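You operate a simulated robot arm through the tools that you are given. There is no shell and no other tool. Be economical: measure what you need, move in short steps, check, and stop when the job is done.

The job below is to be done with a simulated robot arm. You get a single attempt, and the scene is never put back.

JOB
Rinse jars J2 and J3 on the rinser and stand them on pegs.
Fine: clean, mouth down, J2 over the blue peg, J3 over the red peg; rinser lever shut again. Where these are worked on the way, their far stop is far enough and under half their travel is too little: rinser lever.

The check looks at the end state, three seconds after you hand in, the way a careful person would. Anything else that was tipped, shoved, dropped, spilled or broken makes it a failure.

ROBOT AND FRAMES
A 7-joint arm with a fingered hand on a trunk, on a base that drives. Base frame: it is fixed to the floor where the robot stands at the start and does not move with it; the origin is under the middle of the robot, x ahead of it, y to its left, z up; the surface under the hand at the start is at about z = 85. Readings come in cm, rad, newtons and seconds.
With the tool pointing down near the work surface it reaches from about 10 to 80 cm from the robot's upright axis, wherever it stands. Its first joint turns from -1.204 to 3.002 rad. Places, roughly: blue peg of the peg rack [50, 20, 90]; red peg of the peg rack [50, 10, 90]; rinser lever [70, -10, 90]. Payload 3.4 kg.
The TCP is the grasp point between the finger pads, 3.9 cm short of the fingertips. In the tool frame z runs along the fingers and y along their closing line. Largest opening 18 cm; the body of the gripper starts 11.1 cm behind the TCP. The gripper is a hand of 3 fingers: y runs from the thumb to the fingers, the wrist lies at [0, 0, -26.2] in the tool frame.
Orientation is that of the tool frame in the base frame, as a unit quaternion [w, x, y, z]. With the fingers straight down and closing along the base's y, the tool's x points along the base's -x, its y along +y and its z along -z.

CONTROLS
- The arm moves only by the tool apply_moves. Its argument "series" is a list of rows, each a list of 2 entries, a list of its own where there are three numbers: the shift along the tool's x, y, z in cm, then the turn, a rotation vector about the tool's x, y, z in rad. In form: [[[tx, ty, tz], [rx, ry, rz]], ...]. A call has 1 to 20 rows; each row shifts and turns the commanded pose from where the row before left it, along the tool's axes as they then stand. Rows are played at 5 a second. More than 5 cm and 0.15 rad between two rows, and nothing of the call is played. Where a pose cannot be reached the arm comes as near as it can. A force on the tool above 60 N (or 10 N above the force at the start of the call, whichever is more), or a blocked arm, ends the call early, and 0.2 s more pass. In this call time passes only in rows, and 0.2 s behind the last. It gives the time, the measured TCP pose, the force on the tool (base axes), the opening and the grip force at its end, in the units of the frame above (readings bear some noise), with the torque about the TCP (base axes, N m) and any sound that the robot's microphone picked up.
- Cameras (640 x 400 px; columns grow to the right, rows downward): "scene" is now at [27.4, -1.86, 165.3]; the picture's right is [-0.17, -0.99, -0.00], its down [-0.87, 0.15, -0.46] and it looks along [0.46, -0.08, -0.89] (base axes); focal length 250 px, centre (320, 200). "wrist" rides on the gripper at [6.3, -3.6, -12.8] in the tool frame; the picture's right is [0.50, 0.87, 0.00], its down [-0.75, 0.44, -0.49] and it looks along [-0.43, 0.25, 0.87] (tool axes); focal length 226 px, centre (320, 200). There is no depth. A picture from a camera that has moved, and an enlarged one, comes with that camera's place and axes in the base frame and with its lens. The place of the scene camera against the robot may be out by one fixed shift of up to 1.2 cm in any direction.
- grab_frame(camera): a new picture of that camera. No time passes.
- move_column(by): slides the trunk up (or, below 0, down) by that many cm; the arm and the scene camera ride with it, the base frame stays. It gives what a move gives, with no picture.
- drive_base(legs): drives the robot by 1 to 6 legs, each [ahead, left, turn to the left] in cm, cm and rad, along the robot's own axes; the way and the turn of a leg run together, so that a leg with both is an arc; at most 150 cm and 3.142 rad a leg. The arm and the cameras ride along, it lands a little off, and it stops where it bumps. It gives what a move gives.
- curl_fingers(finger1, finger2, thumb_bend): sets how far each is bent, from 0 (flat) to 100 (curled in); at 30 the hand is open as for a grip, at 70 the pads meet at the TCP. One left out holds its place. A second passes; each finger stops where it meets its share of the squeeze, and holds until it gets a number again. It is the only way to open and close the hand. It gives what a move gives, with no picture; readings hold the bend of each and the force on the fingers (four entries, about 0 where the hand has none), thumb and palm.
- pan_tilt(pan, tilt): turns the head with the scene camera to pan (to the left, within 2.496 rad either way) and tilt (down, from -0.506 to 1.204), counted from straight ahead of the robot. It gives what a move gives.
- close_up(camera, box): a new picture of the part [left, top, right, bottom] of that camera's present view, enlarged. No time passes.
- job_done(): hands the job in; it is judged then, once.

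Work in short steps. Places have to be worked out from the pictures, the camera data and where the tool is seen: move nearer, look again, correct. Check each grasp and each placing, and mend what went wrong. You have 120 turns and 90 pictures in all, those below and enlarged ones among them. Open the gripper and draw the arm clear of the work before you hand the job in, unless the task says otherwise; then end with one line.

The tools are called after "Call:" as name(argument=value, ...) on one line, values as JSON. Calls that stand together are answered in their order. apply_moves: Moves the arm, as the interface text tells. Its arguments: {"type":"object","properties":{"series":{"type":"array","items":{"type":"array"}}},"required":["series"]} The other tools are called the same way: move_column (by) slides the trunk up or down; curl_fingers (finger1, finger2, thumb_bend) moves the fingers one by one; drive_base (legs) drives the base; pan_tilt (pan, tilt) turns the head that bears the scene camera; grab_frame (camera) takes a picture; close_up (camera, box) takes an enlarged picture of a part of a camera's view; job_done () hands the job in.

At the start:

```text
t: 0.0
eef_pos: [48.24, -9.62, 124.3]
tcp_rot: [-0.001, 0.0, 1.0, 0.001]
ft_force: [0.9, -0.6, 1.0]
wrist_torque: [0.01, 0.01, -0.02]
opening: 17.98
finger_force: 0.0
shape: jaw
bend: [30.0, 30.0, 30.0]
finger forces: [0.1, 0.0, 0.0, 0.0, 0.1, 0.1]
trunk travel left (down, up): [-15.0, 39.2]
robot x, y, heading: [0.03, 0.32, 0.002]
head pan, tilt: [-0.171, 1.084]
```

scene: 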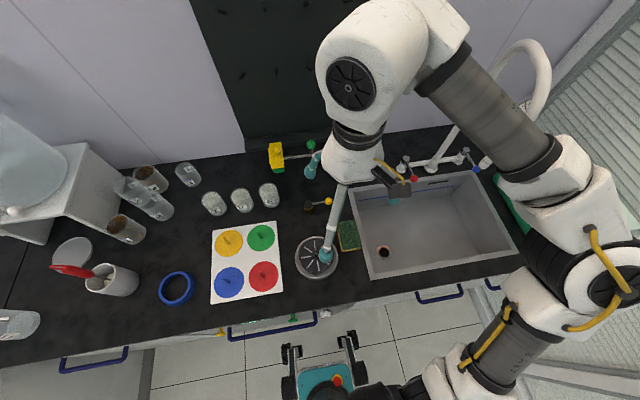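
wrist: 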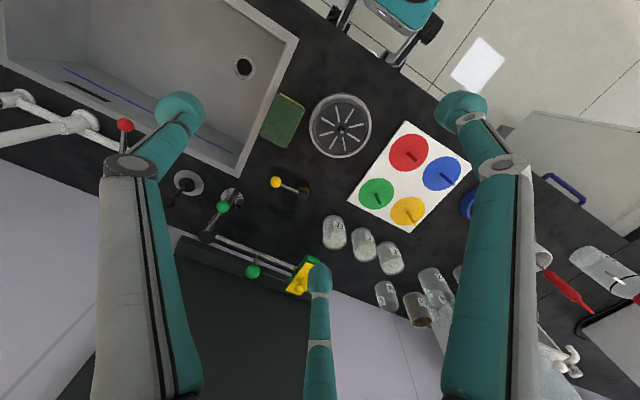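

The pictures show a peg rack, a round rinser, several levers and glasses. I'll enlarge the scene to read the labels and tell the levers apart.

Call:
close_up(camera="scene", box=[100, 130, 300, 255])

Call:
close_up(camera="wrist", box=[150, 80, 470, 280])

Call:
close_up(camera="scene", box=[260, 130, 420, 290])

```text
3.20 times, centred on (200, 192) of scene
camera zoom: at [27.4, -1.86, 165.3], right [-0.17, -0.99, 0.0], down [-0.87, 0.15, -0.46], along [0.46, -0.08, -0.89], focal length 798 px, centre (704, 224)
```

zoom: 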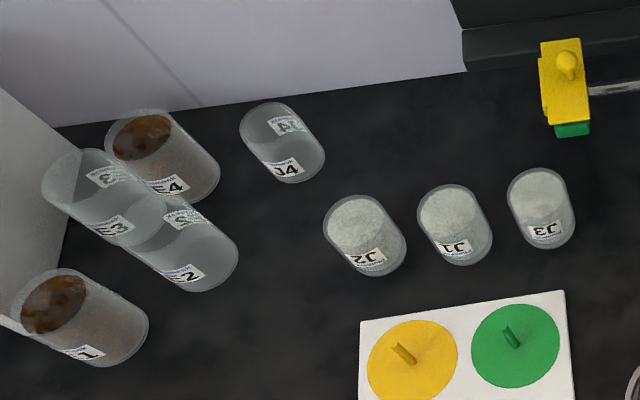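

```text
2.00 times, centred on (310, 180) of wrist
camera zoom: at [42.01, -13.13, 137.17], right [-0.5, 0.87, 0.0], down [0.75, 0.43, 0.49], along [0.43, 0.25, -0.87], focal length 452 px, centre (340, 240)
```

zoom: 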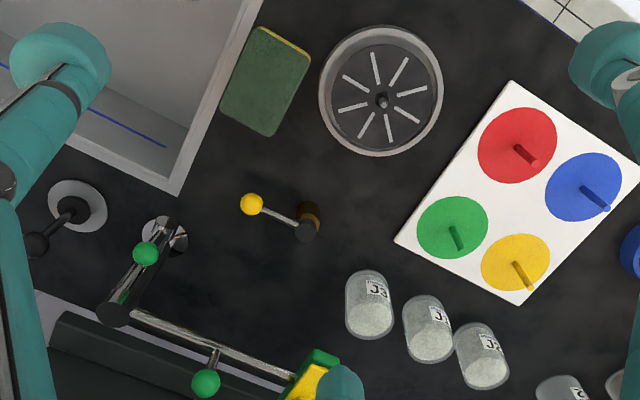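

```text
2.50 times, centred on (340, 210) of scene
camera zoom: at [27.4, -1.86, 165.3], right [-0.17, -0.99, 0.0], down [-0.87, 0.15, -0.46], along [0.46, -0.08, -0.89], focal length 624 px, centre (270, 175)
```

zoom: 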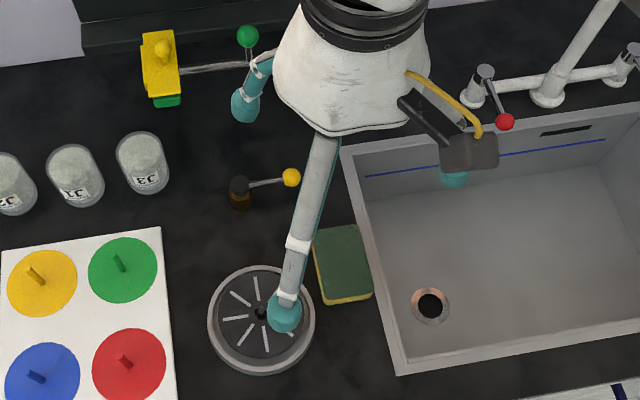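

Jars J1–J3 stand upside down (their labels are inverted), so no flipping looks needed, and the yellow-knob lever behind the rinser matches the given lever place. I estimate J3 at about (72, 9), J2 at (72, 27) and the rinser at (48, -4.5). I'll move above J3 and look again.

Call:
apply_moves(series=[[[-3, 3, 2], [0, 0, 0]], [[-4, 4, 3], [0, 0, 0]], [[-4, 4, 3], [0, 0, 0]], [[-4, 4, 3], [0, 0, 0]], [[-4, 3, 3], [0, 0, 0]], [[-3, 0, 2], [0, 0, 0]]])

Call:
grab_frame(camera="wrist")

Call:
grab_frame(camera="scene")

```text
refused: row 2 steps farther than a row can; nothing moved
```

```text
84 pictures are left
camera wrist: at [42.01, -13.13, 137.17], right [-0.5, 0.87, 0.0], down [0.75, 0.43, 0.49], along [0.43, 0.25, -0.87], focal length 226 px, centre (320, 200)
```

wrist: 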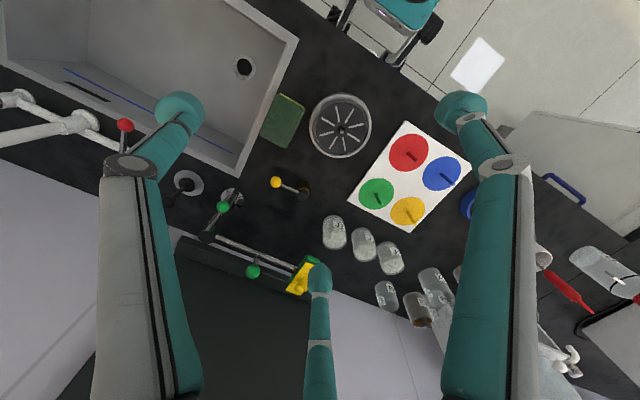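

```text
83 pictures are left
camera scene: at [27.4, -1.86, 165.3], right [-0.17, -0.99, 0.0], down [-0.87, 0.15, -0.46], along [0.46, -0.08, -0.89], focal length 250 px, centre (320, 200)
```

scene: 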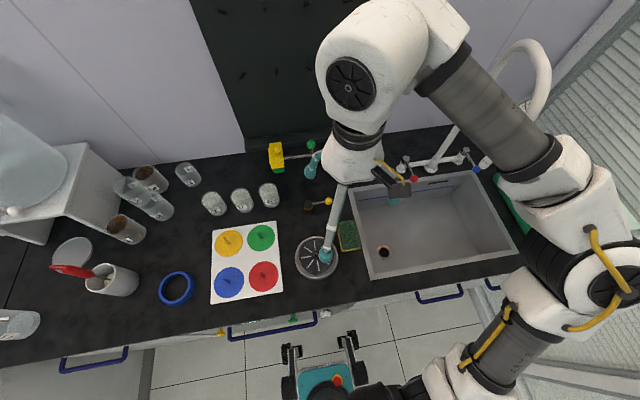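

The call was refused because a row exceeded 5 cm. I'll repeat it with smaller rows.

Call:
apply_moves(series=[[[-3, 3, 2], [0, 0, 0]], [[-3, 3, 2.4], [0, 0, 0]], [[-3, 3, 2.4], [0, 0, 0]], [[-3, 3, 2.4], [0, 0, 0]], [[-3, 3, 2.4], [0, 0, 0]], [[-3, 3, 2.4], [0, 0, 0]]])

Call:
grab_frame(camera="wrist")

Call:
grab_frame(camera="scene")

```text
t: 1.4
eef_pos: [65.72, 8.78, 110.2]
tcp_rot: [0.0, 0.0, 1.0, -0.003]
ft_force: [0.7, 0.0, -0.1]
wrist_torque: [0.0, 0.04, -0.01]
opening: 17.96
finger_force: 0.2
shape: jaw
bend: [30.0, 30.0, 30.0]
finger forces: [0.0, 0.0, 0.0, 0.0, 0.0, 0.0]
trunk travel left (down, up): [-15.0, 39.2]
robot x, y, heading: [0.24, 0.26, -0.004]
head pan, tilt: [-0.171, 1.084]
```

```text
82 pictures are left
camera wrist: at [59.4, 5.31, 123.14], right [-0.5, 0.87, 0.0], down [0.75, 0.44, 0.49], along [0.43, 0.24, -0.87], focal length 226 px, centre (320, 200)
```

wrist: 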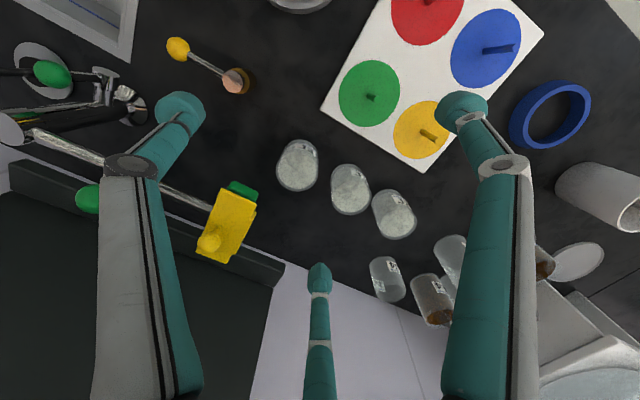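

```text
81 pictures are left
camera scene: at [27.8, -1.21, 165.22], right [-0.17, -0.99, 0.0], down [-0.87, 0.15, -0.46], along [0.46, -0.08, -0.89], focal length 250 px, centre (320, 200)
```

scene: 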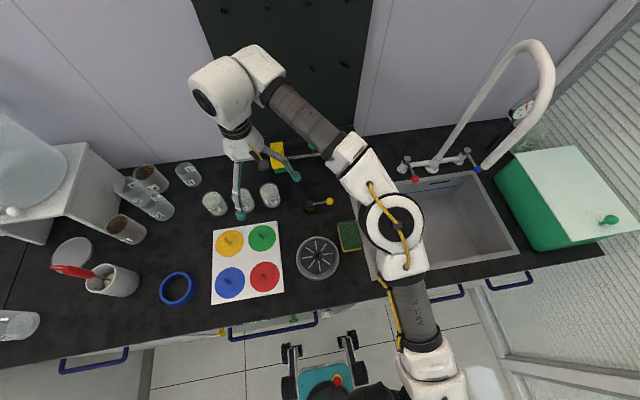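

J3 comes out at about (72.7, 8.5). I'll enlarge the jars and the lever to refine this.

Call:
close_up(camera="wrist", box=[240, 120, 440, 245])

Call:
close_up(camera="wrist", box=[120, 10, 300, 122])

Call:
close_up(camera="scene", box=[200, 170, 360, 300])

```text
3.20 times, centred on (340, 182) of wrist
camera zoom: at [59.4, 5.31, 123.14], right [-0.5, 0.87, 0.0], down [0.75, 0.44, 0.49], along [0.43, 0.24, -0.87], focal length 723 px, centre (256, 256)
```

zoom: 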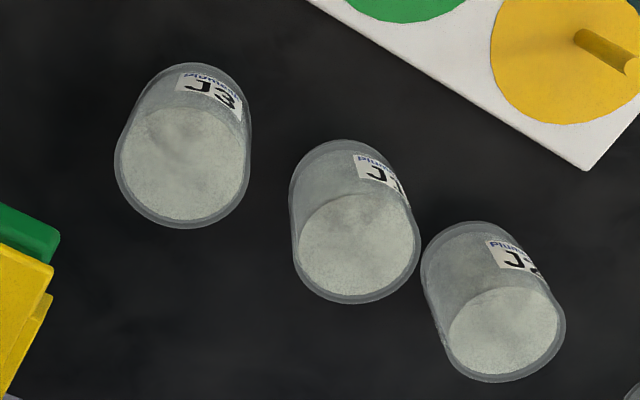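

```text
3.56 times, centred on (210, 66) of wrist
camera zoom: at [59.4, 5.31, 123.14], right [-0.5, 0.87, 0.0], down [0.75, 0.44, 0.49], along [0.43, 0.24, -0.87], focal length 804 px, centre (711, 676)
```

zoom: 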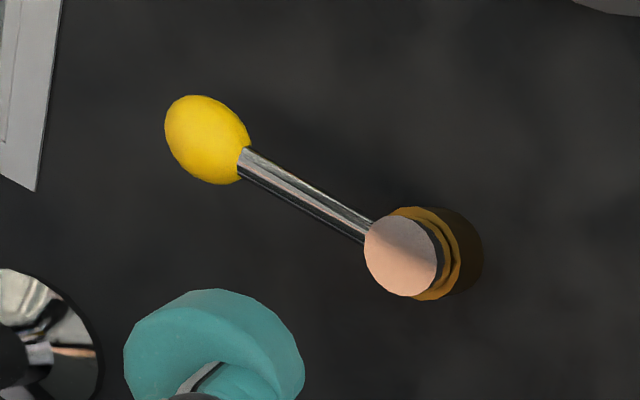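

```text
3.08 times, centred on (280, 235) of scene
camera zoom: at [27.8, -1.21, 165.22], right [-0.17, -0.99, 0.0], down [-0.87, 0.15, -0.46], along [0.46, -0.08, -0.89], focal length 768 px, centre (443, 92)
```

zoom: 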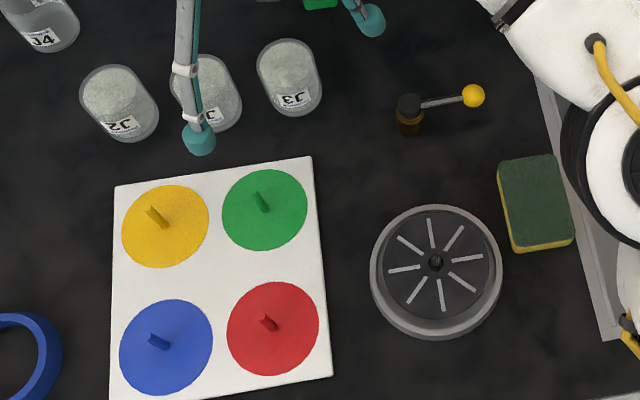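

J3's centre is about (72.2, 8.6), with R about 3.1, the top at about 92.5 and about 3 cm between jars. I'll curl to a smaller opening and come down partway above J3.

Call:
curl_fingers(finger1=45, finger2=45, thumb_bend=45)

Call:
apply_moves(series=[[[-3.2, -0.1, 3], [0, 0, 0]], [[-3.3, -0.1, 3], [0, 0, 0]], [[0, 0, 4], [0, 0, 0]]])

Call:
grab_frame(camera="wrist")

Call:
close_up(camera="scene", box=[180, 120, 340, 220])

```text
t: 2.4
eef_pos: [65.57, 8.59, 110.3]
tcp_rot: [0.002, 0.0, 1.0, -0.001]
ft_force: [-0.6, 0.4, 0.4]
wrist_torque: [0.01, 0.0, 0.02]
opening: 9.33
finger_force: 0.0
shape: fingers
bend: [45.0, 45.0, 45.0]
finger forces: [0.0, 0.0, 0.0, 0.0, 0.0, 0.0]
trunk travel left (down, up): [-15.0, 39.2]
robot x, y, heading: [-0.21, -0.19, -0.002]
head pan, tilt: [-0.171, 1.084]
```

```text
t: 3.2
eef_pos: [72.53, 8.69, 100.24]
tcp_rot: [0.001, 0.001, 1.0, 0.001]
ft_force: [-0.2, 0.1, 0.2]
wrist_torque: [-0.02, 0.01, -0.02]
opening: 9.32
finger_force: 0.1
shape: fingers
bend: [45.0, 45.0, 45.0]
finger forces: [0.1, 0.0, 0.0, 0.0, 0.0, 0.1]
trunk travel left (down, up): [-15.0, 39.2]
robot x, y, heading: [-0.14, -0.07, -0.0]
head pan, tilt: [-0.171, 1.084]
```

```text
77 pictures are left
camera wrist: at [66.34, 5.03, 112.98], right [-0.5, 0.87, 0.0], down [0.75, 0.44, 0.49], along [0.43, 0.25, -0.87], focal length 226 px, centre (320, 200)
```

wrist: 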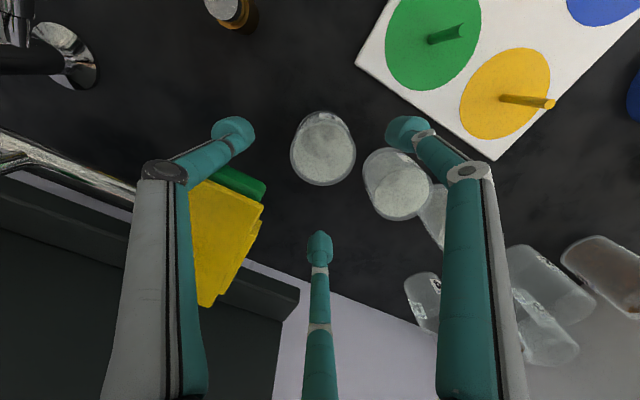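

```text
4.00 times, centred on (260, 170) of scene
camera zoom: at [27.84, -1.58, 165.21], right [-0.17, -0.99, 0.0], down [-0.87, 0.15, -0.46], along [0.46, -0.08, -0.89], focal length 998 px, centre (560, 320)
```

zoom: 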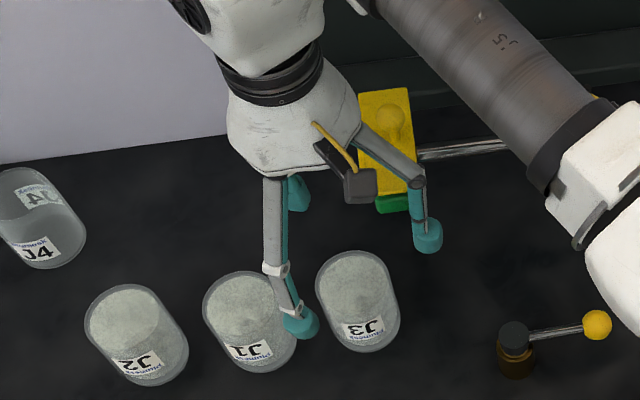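

The hand is nearly centred on J3, within about 0.3 cm. I'll shift slightly and descend to grip height.

Call:
apply_moves(series=[[[0.4, -0.1, 3], [0, 0, 0]], [[0, 0, 3], [0, 0, 0]], [[0, 0, 2], [0, 0, 0]], [[0, 0, 2], [0, 0, 0]]])

Call:
grab_frame(camera="wrist")

```text
t: 4.2
eef_pos: [72.23, 8.45, 90.35]
tcp_rot: [0.001, 0.0, 1.0, -0.001]
ft_force: [-0.4, -0.4, 0.1]
wrist_torque: [0.0, 0.02, 0.01]
opening: 9.33
finger_force: 0.0
shape: fingers
bend: [45.0, 45.0, 45.0]
finger forces: [0.0, 0.0, 0.0, 0.1, 0.1, 0.1]
trunk travel left (down, up): [-15.0, 39.2]
robot x, y, heading: [0.0, 0.36, -0.001]
head pan, tilt: [-0.171, 1.084]
```

```text
75 pictures are left
camera wrist: at [65.92, 4.88, 103.33], right [-0.5, 0.87, 0.0], down [0.75, 0.44, 0.49], along [0.43, 0.24, -0.87], focal length 226 px, centre (320, 200)
```

wrist: 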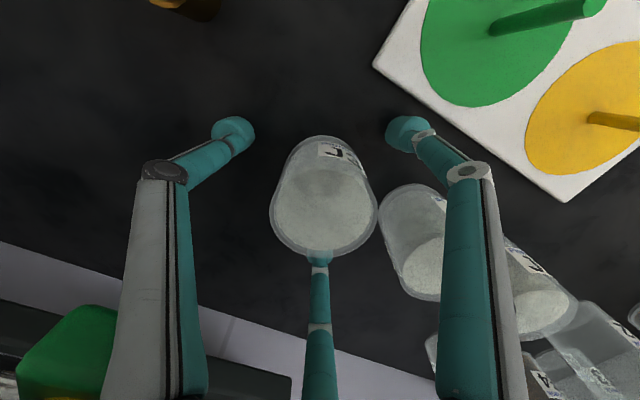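

The jar looks centred between the three fingers. I'll close to grip it, then read forces.

Call:
curl_fingers(finger1=52, finger2=52, thumb_bend=52)

Call:
curl_fingers(finger1=70, finger2=70, thumb_bend=70)

Call:
grab_frame(camera="wrist")

```text
t: 5.2
eef_pos: [72.23, 8.42, 90.49]
tcp_rot: [0.001, 0.0, 1.0, -0.001]
ft_force: [0.8, -0.1, 0.0]
wrist_torque: [-0.03, 0.02, 0.0]
opening: 6.55
finger_force: 0.0
shape: fingers
bend: [52.0, 52.0, 52.0]
finger forces: [0.1, 0.0, 0.0, 0.0, 0.0, 0.0]
trunk travel left (down, up): [-15.0, 39.2]
robot x, y, heading: [-0.22, 0.02, 0.001]
head pan, tilt: [-0.171, 1.084]
```

```text
t: 6.2
eef_pos: [72.08, 8.48, 90.49]
tcp_rot: [0.001, 0.0, 1.0, 0.0]
ft_force: [0.2, 0.2, -0.3]
wrist_torque: [0.02, -0.04, 0.0]
opening: 4.0
finger_force: 17.7
shape: fingers
bend: [57.0, 57.0, 61.0]
finger forces: [10.9, 12.0, 0.0, 0.0, 13.5, 0.0]
trunk travel left (down, up): [-15.0, 39.2]
robot x, y, heading: [0.09, -0.02, 0.001]
head pan, tilt: [-0.171, 1.084]
```

```text
74 pictures are left
camera wrist: at [65.89, 4.86, 103.4], right [-0.5, 0.87, 0.0], down [0.75, 0.44, 0.49], along [0.43, 0.24, -0.87], focal length 226 px, centre (320, 200)
```

wrist: 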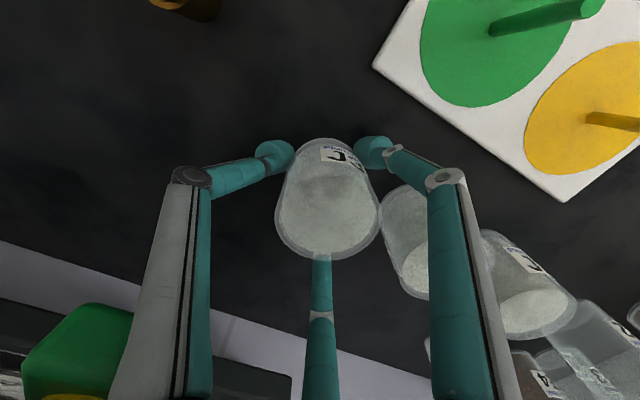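

All three fingers are in contact (11 to 13.5 N). I'll lift straight up 12 cm and check.

Call:
apply_moves(series=[[[0, 0, -1.5], [0, 0, 0]], [[0, 0, -2.5], [0, 0, 0]], [[0, 0, -4], [0, 0, 0]], [[0, 0, -4], [0, 0, 0]]])

Call:
grab_frame(camera="wrist")

Call:
close_up(camera="scene", box=[180, 120, 340, 220])

```text
t: 7.2
eef_pos: [71.97, 8.36, 102.52]
tcp_rot: [0.001, 0.001, 1.0, -0.001]
ft_force: [0.0, 0.0, -0.9]
wrist_torque: [0.03, -0.02, -0.02]
opening: 4.0
finger_force: 18.2
shape: fingers
bend: [57.0, 57.0, 61.0]
finger forces: [11.0, 12.0, 0.0, 0.1, 13.2, 0.1]
trunk travel left (down, up): [-15.0, 39.2]
robot x, y, heading: [-0.05, -0.11, -0.005]
head pan, tilt: [-0.171, 1.084]
```

```text
73 pictures are left
camera wrist: at [65.72, 4.73, 115.38], right [-0.5, 0.87, 0.0], down [0.75, 0.44, 0.49], along [0.43, 0.24, -0.87], focal length 226 px, centre (320, 200)
```

wrist: 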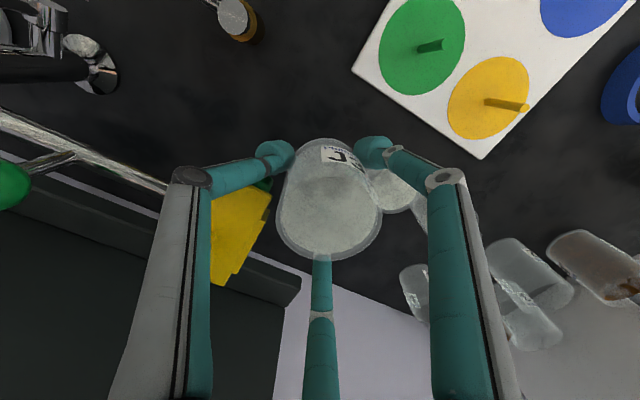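

```text
4.00 times, centred on (260, 170) of scene
camera zoom: at [27.46, -1.46, 165.31], right [-0.17, -0.99, 0.0], down [-0.87, 0.15, -0.46], along [0.46, -0.08, -0.89], focal length 998 px, centre (560, 320)
```

zoom: 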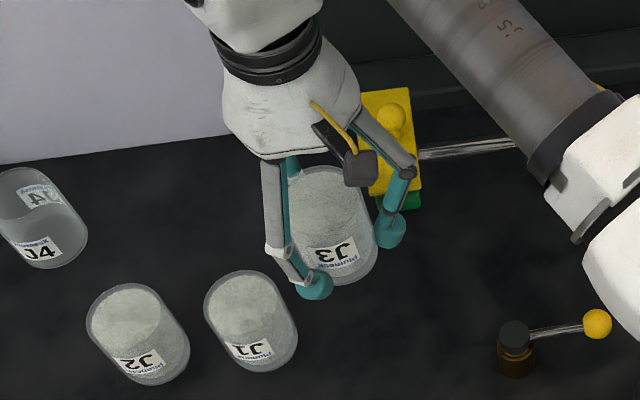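

J3 is held upside down, as it was. The rinser centre works out at about (48.9, -4.0) and the jar sits about 0.4 cm to +y of the TCP, so I'll carry it over the rinser.

Call:
apply_moves(series=[[[3.85, -2.1, 0], [0, 0, 0]], [[3.85, -2.1, 0], [0, 0, 0]], [[3.85, -2.1, 0], [0, 0, 0]], [[3.85, -2.1, 0], [0, 0, 0]], [[3.85, -2.1, 0], [0, 0, 0]], [[3.85, -2.2, 0], [0, 0, 0]]])

Call:
grab_frame(camera="wrist")

Call:
close_up(camera="scene", box=[200, 170, 400, 310])

```text
t: 8.6
eef_pos: [49.1, -4.32, 102.2]
tcp_rot: [0.001, -0.001, 1.0, 0.001]
ft_force: [0.0, 0.2, -0.6]
wrist_torque: [-0.02, -0.02, 0.03]
opening: 3.99
finger_force: 17.5
shape: fingers
bend: [57.0, 57.0, 61.0]
finger forces: [11.0, 11.9, 0.0, 0.0, 13.1, 0.1]
trunk travel left (down, up): [-15.0, 39.2]
robot x, y, heading: [-0.15, -0.14, -0.003]
head pan, tilt: [-0.171, 1.084]
```

```text
71 pictures are left
camera wrist: at [42.67, -7.93, 115.1], right [-0.5, 0.87, 0.0], down [0.75, 0.43, 0.49], along [0.43, 0.25, -0.87], focal length 226 px, centre (320, 200)
```

wrist: 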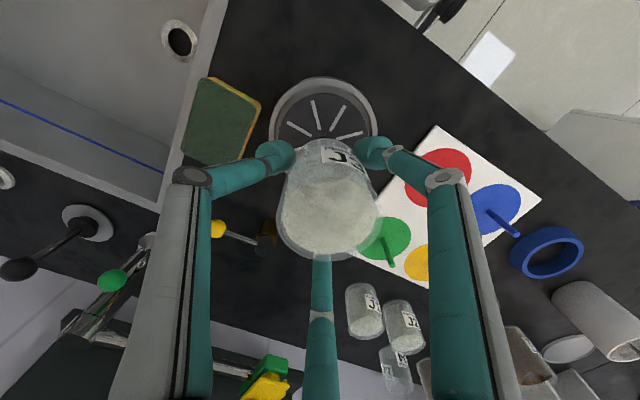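

```text
2.86 times, centred on (300, 240) of scene
camera zoom: at [27.4, -2.18, 165.3], right [-0.17, -0.99, 0.0], down [-0.87, 0.15, -0.46], along [0.46, -0.08, -0.89], focal length 713 px, centre (377, 86)
```

zoom: 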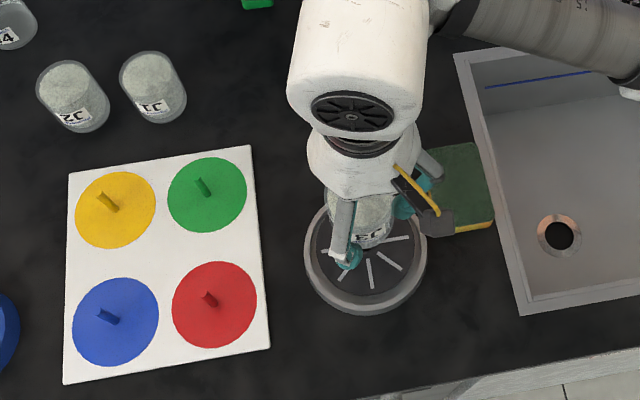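

The rinser ring lines up with the jar in column and row, to within about 0.2 cm. I'll descend in steps and feel for contact.

Call:
apply_moves(series=[[[0.1, 0, 3], [0, 0, 0]], [[0, 0, 2.5], [0, 0, 0]], [[0, 0, 2], [0, 0, 0]], [[0, 0, 0.7], [0, 0, 0]], [[0, 0, 0.5], [0, 0, 0]]])

Call:
grab_frame(camera="wrist")

Call:
close_up(camera="scene", box=[260, 190, 380, 290])

```text
t: 9.8
eef_pos: [48.93, -4.29, 93.83]
tcp_rot: [0.001, 0.0, 1.0, -0.001]
ft_force: [0.5, 0.1, -1.2]
wrist_torque: [0.02, 0.03, -0.01]
opening: 3.96
finger_force: 18.2
shape: fingers
bend: [57.0, 57.0, 61.0]
finger forces: [10.7, 12.0, 0.0, 0.1, 13.1, 0.0]
trunk travel left (down, up): [-15.0, 39.2]
robot x, y, heading: [0.23, -0.14, 0.0]
head pan, tilt: [-0.171, 1.084]
```

```text
69 pictures are left
camera wrist: at [42.63, -7.86, 106.66], right [-0.5, 0.87, 0.0], down [0.75, 0.44, 0.49], along [0.43, 0.24, -0.87], focal length 226 px, centre (320, 200)
```

wrist: 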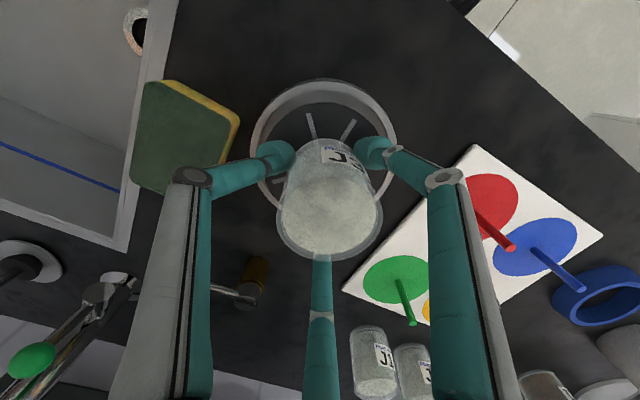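

```text
4.00 times, centred on (320, 240) of scene
camera zoom: at [27.54, -1.88, 165.27], right [-0.17, -0.99, 0.0], down [-0.87, 0.15, -0.46], along [0.46, -0.08, -0.89], focal length 998 px, centre (320, 40)
```

zoom: 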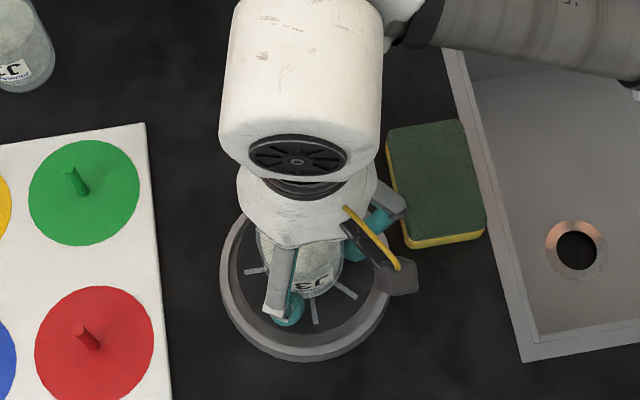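

Still well centred and no contact yet. I'll continue down in small steps, watching force.

Call:
apply_moves(series=[[[0, 0, 0.5], [0, 0, 0]], [[0, 0, 0.4], [0, 0, 0]], [[0, 0, 0.3], [0, 0, 0]]])

Call:
apply_moves(series=[[[0, 0, 0.3], [0, 0, 0]], [[0, 0, 0.2], [0, 0, 0]]])

```text
t: 10.6
eef_pos: [48.91, -4.33, 92.75]
tcp_rot: [0.002, 0.0, 1.0, 0.0]
ft_force: [0.0, 0.2, 4.6]
wrist_torque: [0.14, -0.01, -0.01]
opening: 3.93
finger_force: 18.3
shape: fingers
bend: [57.0, 57.0, 61.0]
finger forces: [11.0, 11.9, 0.0, 0.0, 13.3, 0.0]
trunk travel left (down, up): [-15.0, 39.2]
robot x, y, heading: [0.15, -0.26, -0.002]
head pan, tilt: [-0.171, 1.084]
```

```text
t: 11.2
eef_pos: [48.78, -4.28, 92.16]
tcp_rot: [0.001, 0.0, 1.0, 0.0]
ft_force: [0.6, -1.3, 5.5]
wrist_torque: [0.13, -0.09, -0.02]
opening: 3.95
finger_force: 17.8
shape: fingers
bend: [57.0, 57.0, 61.0]
finger forces: [10.7, 12.1, 0.0, 0.1, 13.1, 0.0]
trunk travel left (down, up): [-15.0, 39.2]
robot x, y, heading: [-0.25, -0.11, -0.003]
head pan, tilt: [-0.171, 1.084]
```

There's light contact of about 5 N. I'll look at how the jar sits.

Call:
grab_frame(camera="wrist")

Call:
close_up(camera="scene", box=[285, 220, 365, 290])

```text
67 pictures are left
camera wrist: at [42.61, -7.88, 104.99], right [-0.5, 0.87, 0.0], down [0.75, 0.44, 0.49], along [0.43, 0.25, -0.87], focal length 226 px, centre (320, 200)
```

wrist: 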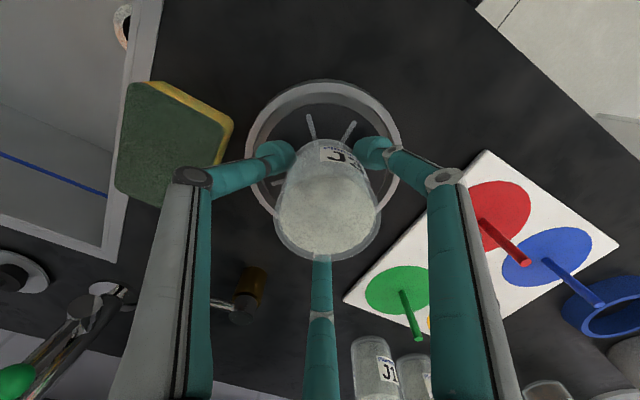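

```text
5.71 times, centred on (325, 255) of scene
camera zoom: at [27.43, -1.85, 165.3], right [-0.17, -0.99, 0.0], down [-0.87, 0.15, -0.46], along [0.46, -0.08, -0.89], focal length 1426 px, centre (291, -114)
```

zoom: 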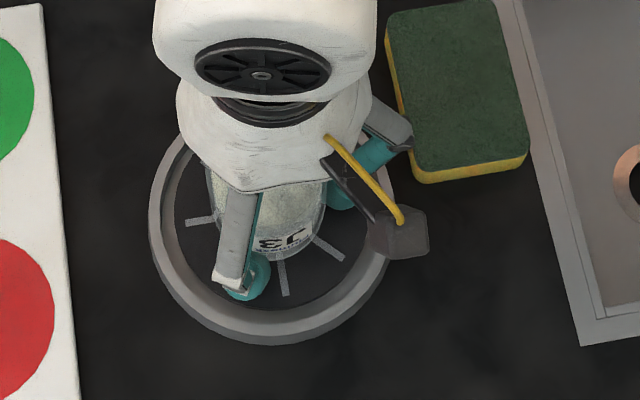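

Call:
apply_moves(series=[[[0, 0, 0.3], [0, 0, 0]]])

```text
t: 11.6
eef_pos: [48.84, -4.31, 91.82]
tcp_rot: [0.002, 0.0, 1.0, 0.0]
ft_force: [1.8, -0.7, 12.2]
wrist_torque: [0.14, -0.16, 0.02]
opening: 3.92
finger_force: 17.5
shape: fingers
bend: [58.0, 57.0, 61.0]
finger forces: [10.8, 12.3, 0.1, 0.0, 13.2, 0.0]
trunk travel left (down, up): [-15.0, 39.2]
robot x, y, heading: [0.34, 0.0, -0.005]
head pan, tilt: [-0.171, 1.084]
```

Contact is now firm at 12 N. I'll open slightly to leave J3 on the rinser.

Call:
curl_fingers(finger1=49, finger2=49, thumb_bend=49)

Call:
apply_moves(series=[[[0, 0, -2], [0, 0, 0]], [[0, 0, -3], [0, 0, 0]], [[0, 0, -4], [0, 0, 0]], [[0, 0, -4], [0, 0, 0]]])

Call:
grab_frame(camera="wrist")

```text
t: 12.6
eef_pos: [48.89, -4.22, 91.85]
tcp_rot: [0.0, 0.001, 1.0, -0.001]
ft_force: [0.6, -0.2, 3.4]
wrist_torque: [0.08, 0.14, 0.03]
opening: 7.56
finger_force: 2.3
shape: fingers
bend: [49.0, 49.0, 49.0]
finger forces: [3.3, 0.6, 0.0, 0.0, 0.0, 0.1]
trunk travel left (down, up): [-15.0, 39.2]
robot x, y, heading: [0.31, 0.12, -0.0]
head pan, tilt: [-0.171, 1.084]
```

```text
t: 13.6
eef_pos: [48.86, -4.11, 104.7]
tcp_rot: [0.002, -0.001, 1.0, -0.001]
ft_force: [-0.1, -0.3, -0.9]
wrist_torque: [0.0, -0.03, -0.02]
opening: 7.7
finger_force: 0.1
shape: fingers
bend: [49.0, 49.0, 49.0]
finger forces: [0.1, 0.0, 0.1, 0.0, 0.0, 0.1]
trunk travel left (down, up): [-15.0, 39.2]
robot x, y, heading: [-0.03, -0.1, 0.002]
head pan, tilt: [-0.171, 1.084]
```

```text
65 pictures are left
camera wrist: at [42.52, -7.63, 117.62], right [-0.5, 0.87, 0.0], down [0.75, 0.44, 0.49], along [0.43, 0.25, -0.87], focal length 226 px, centre (320, 200)
```

wrist: 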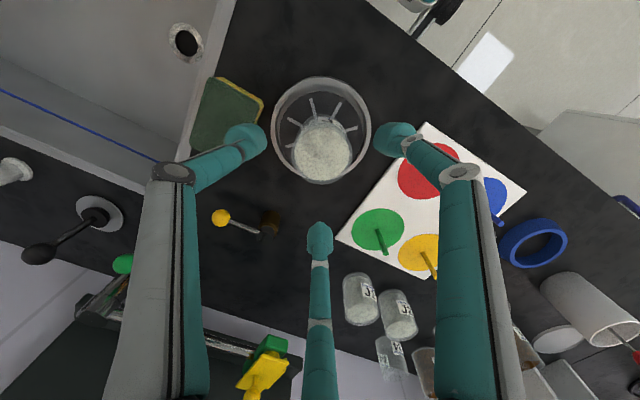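

J3 stands on the rinser. I'll enlarge to check that it's straight and central.

Call:
close_up(camera="wrist", box=[260, 65, 380, 195])

Call:
close_up(camera="scene", box=[280, 170, 380, 290])

```text
3.08 times, centred on (320, 130) of wrist
camera zoom: at [42.52, -7.63, 117.62], right [-0.5, 0.87, 0.0], down [0.75, 0.44, 0.49], along [0.43, 0.25, -0.87], focal length 696 px, centre (320, 415)
```

zoom: 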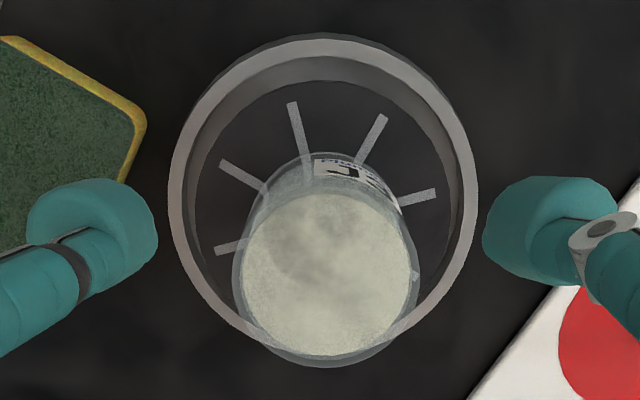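

```text
3.33 times, centred on (330, 230) of scene
camera zoom: at [27.31, -1.73, 165.33], right [-0.17, -0.99, 0.0], down [-0.87, 0.15, -0.47], along [0.46, -0.08, -0.89], focal length 832 px, centre (287, 100)
```

zoom: 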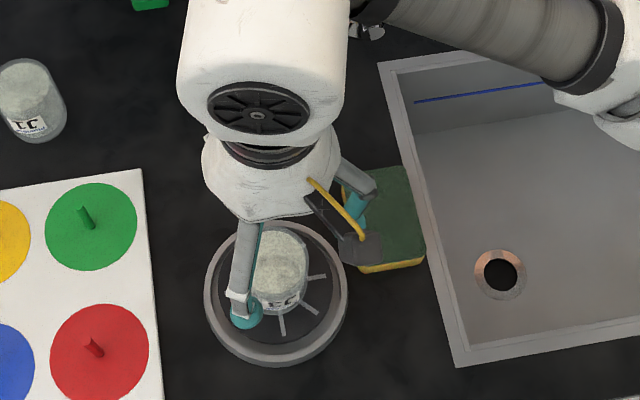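

J3 is central. Next is the lever: triangulation puts the knob at about (66, -10.8, 90.9) and the pivot at (66, -4). I'll move above the knob and look.

Call:
apply_moves(series=[[[-4.3, -1.7, 0], [0, 0, 0]], [[-4.3, -1.7, 0], [0, 0, 0]], [[-4.3, -1.7, 0], [0, 0, 0]], [[-4.3, -1.7, 0], [0, 0, 0]]])

Call:
grab_frame(camera="wrist")

Call:
grab_frame(camera="scene")

```text
t: 14.6
eef_pos: [66.25, -10.98, 104.49]
tcp_rot: [-0.001, 0.0, 1.0, -0.001]
ft_force: [-0.1, -0.5, -0.4]
wrist_torque: [-0.01, 0.0, 0.0]
opening: 7.66
finger_force: 0.1
shape: fingers
bend: [49.0, 49.0, 49.0]
finger forces: [0.1, 0.0, 0.0, 0.0, 0.0, 0.1]
trunk travel left (down, up): [-15.0, 39.2]
robot x, y, heading: [0.14, 0.07, -0.003]
head pan, tilt: [-0.171, 1.084]
```

```text
62 pictures are left
camera wrist: at [60.06, -14.6, 117.36], right [-0.5, 0.87, 0.0], down [0.75, 0.44, 0.49], along [0.43, 0.24, -0.87], focal length 226 px, centre (320, 200)
```

wrist: 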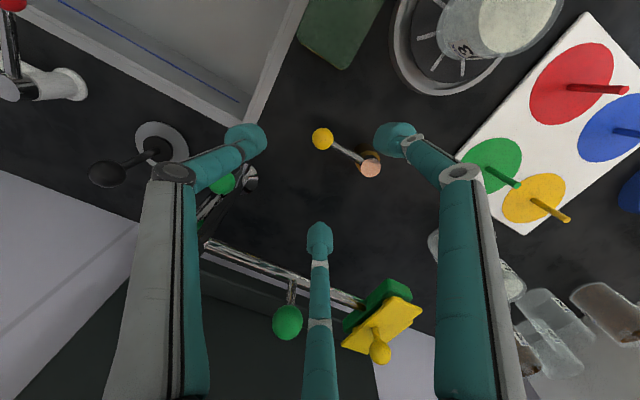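

```text
61 pictures are left
camera scene: at [27.72, -1.89, 165.23], right [-0.17, -0.99, 0.0], down [-0.87, 0.15, -0.46], along [0.46, -0.08, -0.89], focal length 250 px, centre (320, 200)
```

scene: 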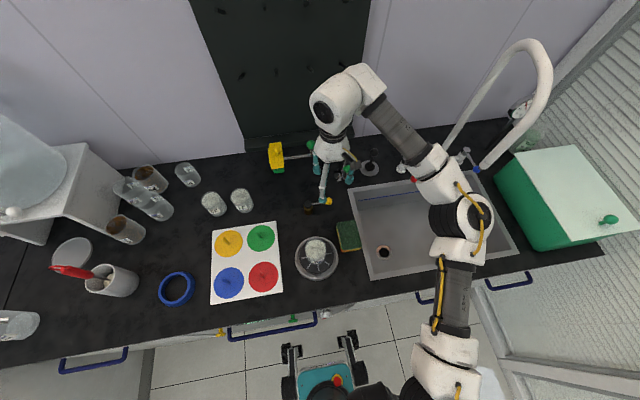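

The knob appears about 0.5 cm nearer than the TCP. I'll cage it loosely between the fingers, with the rod passing between the two fingers, and go down.

Call:
curl_fingers(finger1=57, finger2=57, thumb_bend=57)

Call:
apply_moves(series=[[[0.5, -0.1, 3], [0, 0, 0]], [[0, 0, 3], [0, 0, 0]], [[0, 0, 2], [0, 0, 0]]])

Call:
grab_frame(camera="wrist")

```text
t: 15.6
eef_pos: [66.26, -11.05, 104.54]
tcp_rot: [0.001, 0.0, 1.0, -0.001]
ft_force: [0.4, 0.6, -1.0]
wrist_torque: [0.02, 0.0, -0.04]
opening: 4.99
finger_force: 0.2
shape: fingers
bend: [56.0, 56.0, 56.0]
finger forces: [0.1, 0.0, 0.0, 0.0, 0.1, 0.0]
trunk travel left (down, up): [-15.0, 39.2]
robot x, y, heading: [-0.1, 0.15, 0.004]
head pan, tilt: [-0.171, 1.084]
```

```text
t: 16.4
eef_pos: [65.79, -11.21, 96.86]
tcp_rot: [0.001, 0.0, 1.0, 0.0]
ft_force: [0.7, -0.5, -0.3]
wrist_torque: [-0.03, 0.03, 0.0]
opening: 4.96
finger_force: 0.0
shape: fingers
bend: [56.0, 56.0, 56.0]
finger forces: [0.0, 0.0, 0.0, 0.1, 0.1, 0.0]
trunk travel left (down, up): [-15.0, 39.2]
robot x, y, heading: [0.18, 0.21, 0.003]
head pan, tilt: [-0.171, 1.084]
```

```text
60 pictures are left
camera wrist: at [59.53, -14.86, 109.61], right [-0.5, 0.87, 0.0], down [0.75, 0.43, 0.49], along [0.43, 0.25, -0.87], focal length 226 px, centre (320, 200)
```

wrist: 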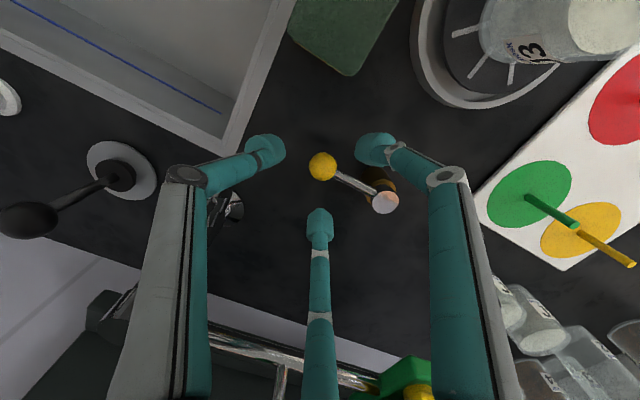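

The knob is centred now. I'll descend around it.

Call:
apply_moves(series=[[[0, 0, 2], [0, 0, 0]], [[0, 0, 2], [0, 0, 0]], [[0, 0, 1.8], [0, 0, 0]]])

Call:
grab_frame(camera="wrist")

```text
t: 17.2
eef_pos: [65.62, -11.26, 90.97]
tcp_rot: [0.001, 0.0, 1.0, -0.001]
ft_force: [0.1, -0.5, -0.2]
wrist_torque: [-0.01, 0.0, 0.01]
opening: 4.95
finger_force: 0.1
shape: fingers
bend: [56.0, 56.0, 56.0]
finger forces: [0.0, 0.0, 0.0, 0.0, 0.0, 0.0]
trunk travel left (down, up): [-15.0, 39.2]
robot x, y, heading: [-0.04, 0.05, 0.002]
head pan, tilt: [-0.171, 1.084]
```

```text
59 pictures are left
camera wrist: at [59.46, -14.85, 103.84], right [-0.5, 0.87, 0.0], down [0.75, 0.44, 0.49], along [0.43, 0.24, -0.87], focal length 226 px, centre (320, 200)
```

wrist: 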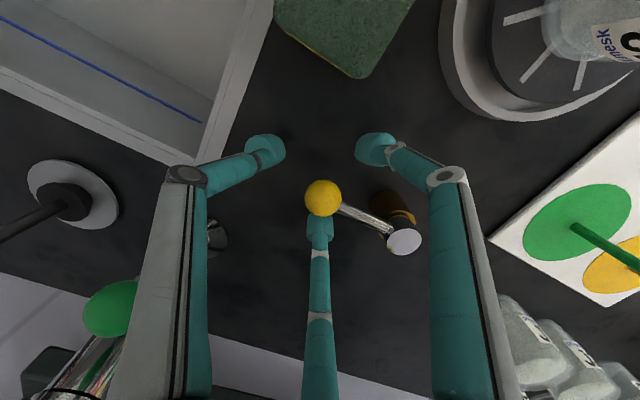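

The knob is inside the cage. I'll test gently toward -x (towards the robot) and watch the force.

Call:
apply_moves(series=[[[0.7, 0, 0], [0, 0, 0]], [[0.6, 0, 0], [0, 0, 0]], [[0.5, 0, 0], [0, 0, 0]], [[0.5, 0, 0], [0, 0, 0]], [[0.5, 0, 0], [0, 0, 0]]])

Call:
grab_frame(camera="wrist")

```text
t: 18.4
eef_pos: [62.89, -11.21, 90.98]
tcp_rot: [0.001, 0.0, 1.0, -0.001]
ft_force: [-0.2, 0.5, -0.2]
wrist_torque: [0.03, 0.02, -0.03]
opening: 4.94
finger_force: 0.1
shape: fingers
bend: [56.0, 56.0, 56.0]
finger forces: [0.0, 0.1, 0.0, 0.0, 0.0, 0.0]
trunk travel left (down, up): [-15.0, 39.2]
robot x, y, heading: [-0.05, -0.24, 0.001]
head pan, tilt: [-0.171, 1.084]
```

```text
58 pictures are left
camera wrist: at [56.53, -14.76, 103.9], right [-0.5, 0.87, 0.0], down [0.75, 0.44, 0.49], along [0.43, 0.24, -0.87], focal length 226 px, centre (320, 200)
```

wrist: 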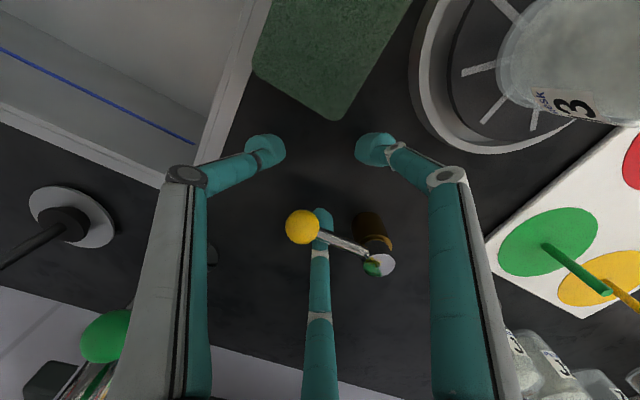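

Call:
close_up(camera="wrist", box=[260, 180, 420, 300])

```text
3.33 times, centred on (340, 240) of wrist
camera zoom: at [56.53, -14.76, 103.9], right [-0.5, 0.87, 0.0], down [0.75, 0.44, 0.49], along [0.43, 0.24, -0.87], focal length 754 px, centre (253, 67)
```

zoom: 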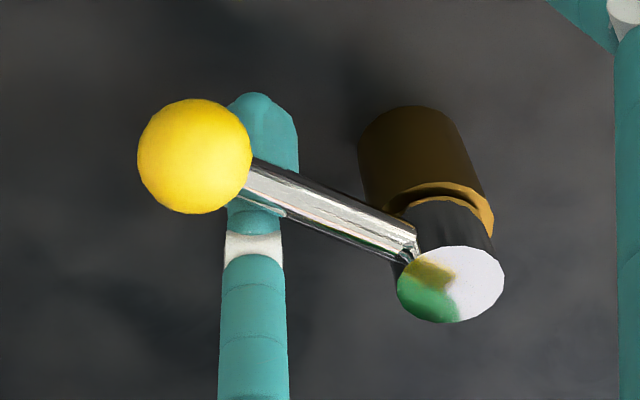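

The cap is only a mirror surface, and the finger is just reaching the rod. I'll push a further 2 cm.

Call:
apply_moves(series=[[[0.5, 0, 0], [0, 0, 0]], [[0.5, 0, 0], [0, 0, 0]], [[0.5, 0, 0], [0, 0, 0]], [[0.5, 0, 0], [0, 0, 0]]])

Call:
close_up(camera="wrist", box=[200, 100, 520, 300])

```text
t: 19.4
eef_pos: [60.63, -11.19, 91.07]
tcp_rot: [0.0, 0.001, 1.0, -0.001]
ft_force: [0.2, 0.4, -0.5]
wrist_torque: [-0.01, 0.02, 0.0]
opening: 4.95
finger_force: 0.2
shape: fingers
bend: [56.0, 55.0, 56.0]
finger forces: [0.0, 0.7, 0.0, 0.0, 0.1, 0.2]
trunk travel left (down, up): [-15.0, 39.2]
robot x, y, heading: [-0.07, 0.16, 0.004]
head pan, tilt: [-0.171, 1.084]
```

```text
2.00 times, centred on (360, 200) of wrist
camera zoom: at [54.45, -14.73, 103.91], right [-0.5, 0.87, 0.0], down [0.75, 0.44, 0.49], along [0.43, 0.25, -0.87], focal length 452 px, centre (240, 200)
```

zoom: 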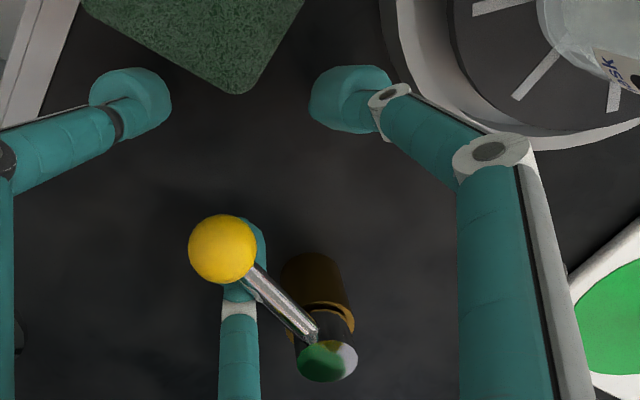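

The lever swings freely toward -x, about 27° so far. finger2 is doing the pushing, so I'll curl finger1 and the thumb in for clearance to the rinser, then push along the arc.

Call:
curl_fingers(finger1=65, thumb_bend=64)

Call:
apply_moves(series=[[[0.5, 0.2, 0], [0, 0, 0]], [[0.5, 0.4, 0], [0, 0, 0]], [[0.4, 0.5, 0], [0, 0, 0]], [[0.4, 0.5, 0], [0, 0, 0]]])

Call:
grab_frame(camera="wrist")

```text
t: 20.4
eef_pos: [60.72, -11.23, 90.97]
tcp_rot: [0.001, -0.001, 1.0, 0.0]
ft_force: [0.4, 0.3, 0.1]
wrist_torque: [0.01, 0.03, 0.0]
opening: 1.7
finger_force: 0.4
shape: fingers
bend: [65.0, 56.0, 64.0]
finger forces: [0.0, 0.3, 0.0, 0.0, 0.0, 0.0]
trunk travel left (down, up): [-15.0, 39.2]
robot x, y, heading: [0.03, 0.1, 0.002]
head pan, tilt: [-0.171, 1.084]
```

```text
t: 21.4
eef_pos: [58.86, -9.57, 91.07]
tcp_rot: [0.002, 0.0, 1.0, 0.0]
ft_force: [0.9, -1.8, 0.2]
wrist_torque: [-0.02, -0.03, -0.05]
opening: 1.7
finger_force: 0.7
shape: fingers
bend: [65.0, 56.0, 64.0]
finger forces: [0.0, 1.0, 0.0, 0.0, 0.1, 0.0]
trunk travel left (down, up): [-15.0, 39.2]
robot x, y, heading: [-0.38, -0.19, 0.001]
head pan, tilt: [-0.171, 1.084]
```

```text
55 pictures are left
camera wrist: at [52.53, -13.19, 103.86], right [-0.5, 0.87, 0.0], down [0.75, 0.44, 0.49], along [0.43, 0.24, -0.87], focal length 226 px, centre (320, 200)
```

wrist: 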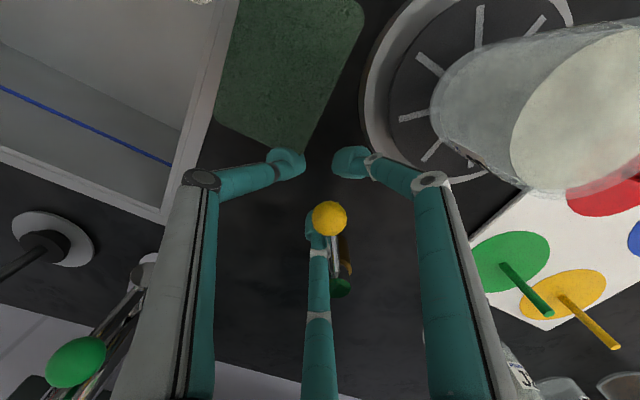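

The lever is now about 55° round. I'll keep pushing, mostly toward +y, to find its stop.

Call:
apply_moves(series=[[[0.3, 0.6, 0], [0, 0, 0]], [[0.2, 0.6, 0], [0, 0, 0]], [[0.2, 0.6, 0], [0, 0, 0]], [[0.1, 0.6, 0], [0, 0, 0]], [[0.0, 0.6, 0], [0, 0, 0]]])

Call:
grab_frame(camera="wrist")

Call:
close_up(camera="scene", box=[260, 170, 380, 290])

```text
t: 22.6
eef_pos: [57.86, -6.87, 90.89]
tcp_rot: [0.002, 0.002, 1.0, 0.0]
ft_force: [1.2, -12.0, 7.7]
wrist_torque: [0.05, -0.35, -0.63]
opening: 1.69
finger_force: 7.7
shape: fingers
bend: [65.0, 59.0, 64.0]
finger forces: [0.0, 14.7, 0.0, 0.0, 0.0, 0.0]
trunk travel left (down, up): [-15.0, 39.2]
robot x, y, heading: [-0.27, -0.08, -0.001]
head pan, tilt: [-0.171, 1.084]
```

```text
54 pictures are left
camera wrist: at [51.75, -10.39, 103.76], right [-0.5, 0.87, 0.0], down [0.75, 0.43, 0.49], along [0.43, 0.24, -0.87], focal length 226 px, centre (320, 200)
```

wrist: 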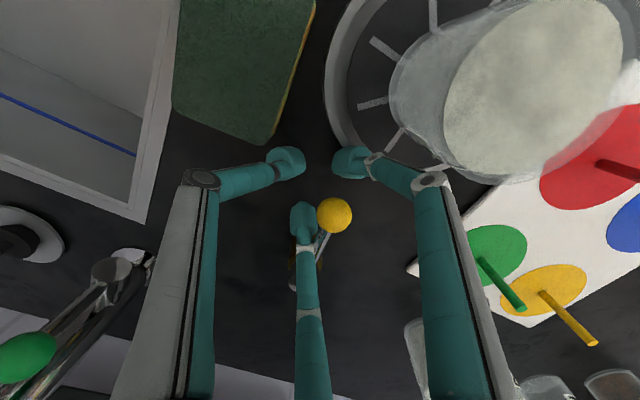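

```text
3.33 times, centred on (320, 230) of scene
camera zoom: at [27.4, -2.47, 165.31], right [-0.17, -0.99, -0.01], down [-0.87, 0.15, -0.46], along [0.46, -0.07, -0.89], focal length 832 px, centre (320, 100)
```

zoom: 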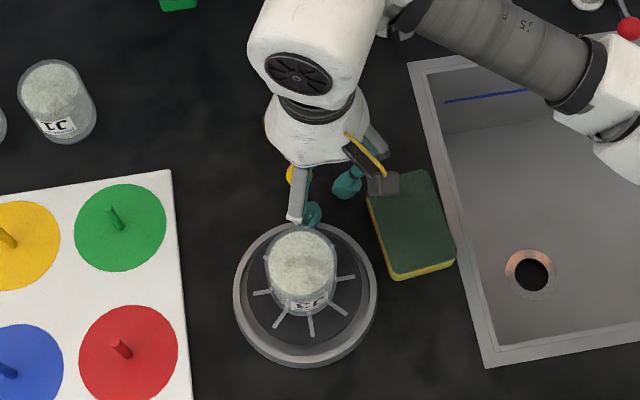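

The push is now blocked (about 15 N at about 80°), so this is likely the far stop. I'll ease off, wait, and look for signs of rinsing.

Call:
apply_moves(series=[[[0, -0.5, 0], [0, 0, 0]], [[0, 0, 0], [0, 0, 0]], [[0, 0, 0], [0, 0, 0]], [[0, 0, 0], [0, 0, 0]], [[0, 0, 0], [0, 0, 0]], [[0, 0, 0], [0, 0, 0]], [[0, 0, 0], [0, 0, 0]], [[0, 0, 0], [0, 0, 0]], [[0, 0, 0], [0, 0, 0]], [[0, 0, 0], [0, 0, 0]], [[0, 0, 0], [0, 0, 0]], [[0, 0, 0], [0, 0, 0]], [[0, 0, 0], [0, 0, 0]], [[0, 0, 0], [0, 0, 0]], [[0, 0, 0], [0, 0, 0]]])

Call:
grab_frame(camera="wrist")

```text
t: 25.8
eef_pos: [58.09, -7.1, 90.88]
tcp_rot: [0.001, 0.0, 1.0, 0.0]
ft_force: [1.5, -8.7, 4.2]
wrist_torque: [0.03, -0.17, -0.46]
opening: 1.7
finger_force: 4.8
shape: fingers
bend: [65.0, 58.0, 64.0]
finger forces: [0.0, 9.9, 0.0, 0.0, 0.0, 0.0]
trunk travel left (down, up): [-15.0, 39.2]
robot x, y, heading: [0.31, 0.22, -0.001]
head pan, tilt: [-0.171, 1.084]
```

```text
52 pictures are left
camera wrist: at [51.77, -10.68, 103.79], right [-0.5, 0.87, 0.0], down [0.75, 0.44, 0.49], along [0.43, 0.25, -0.87], focal length 226 px, centre (320, 200)
```

wrist: 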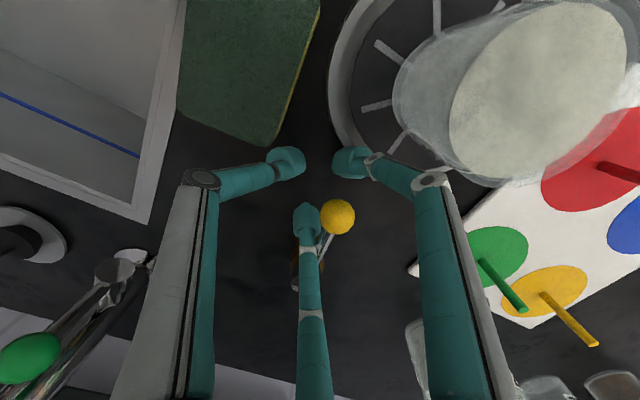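

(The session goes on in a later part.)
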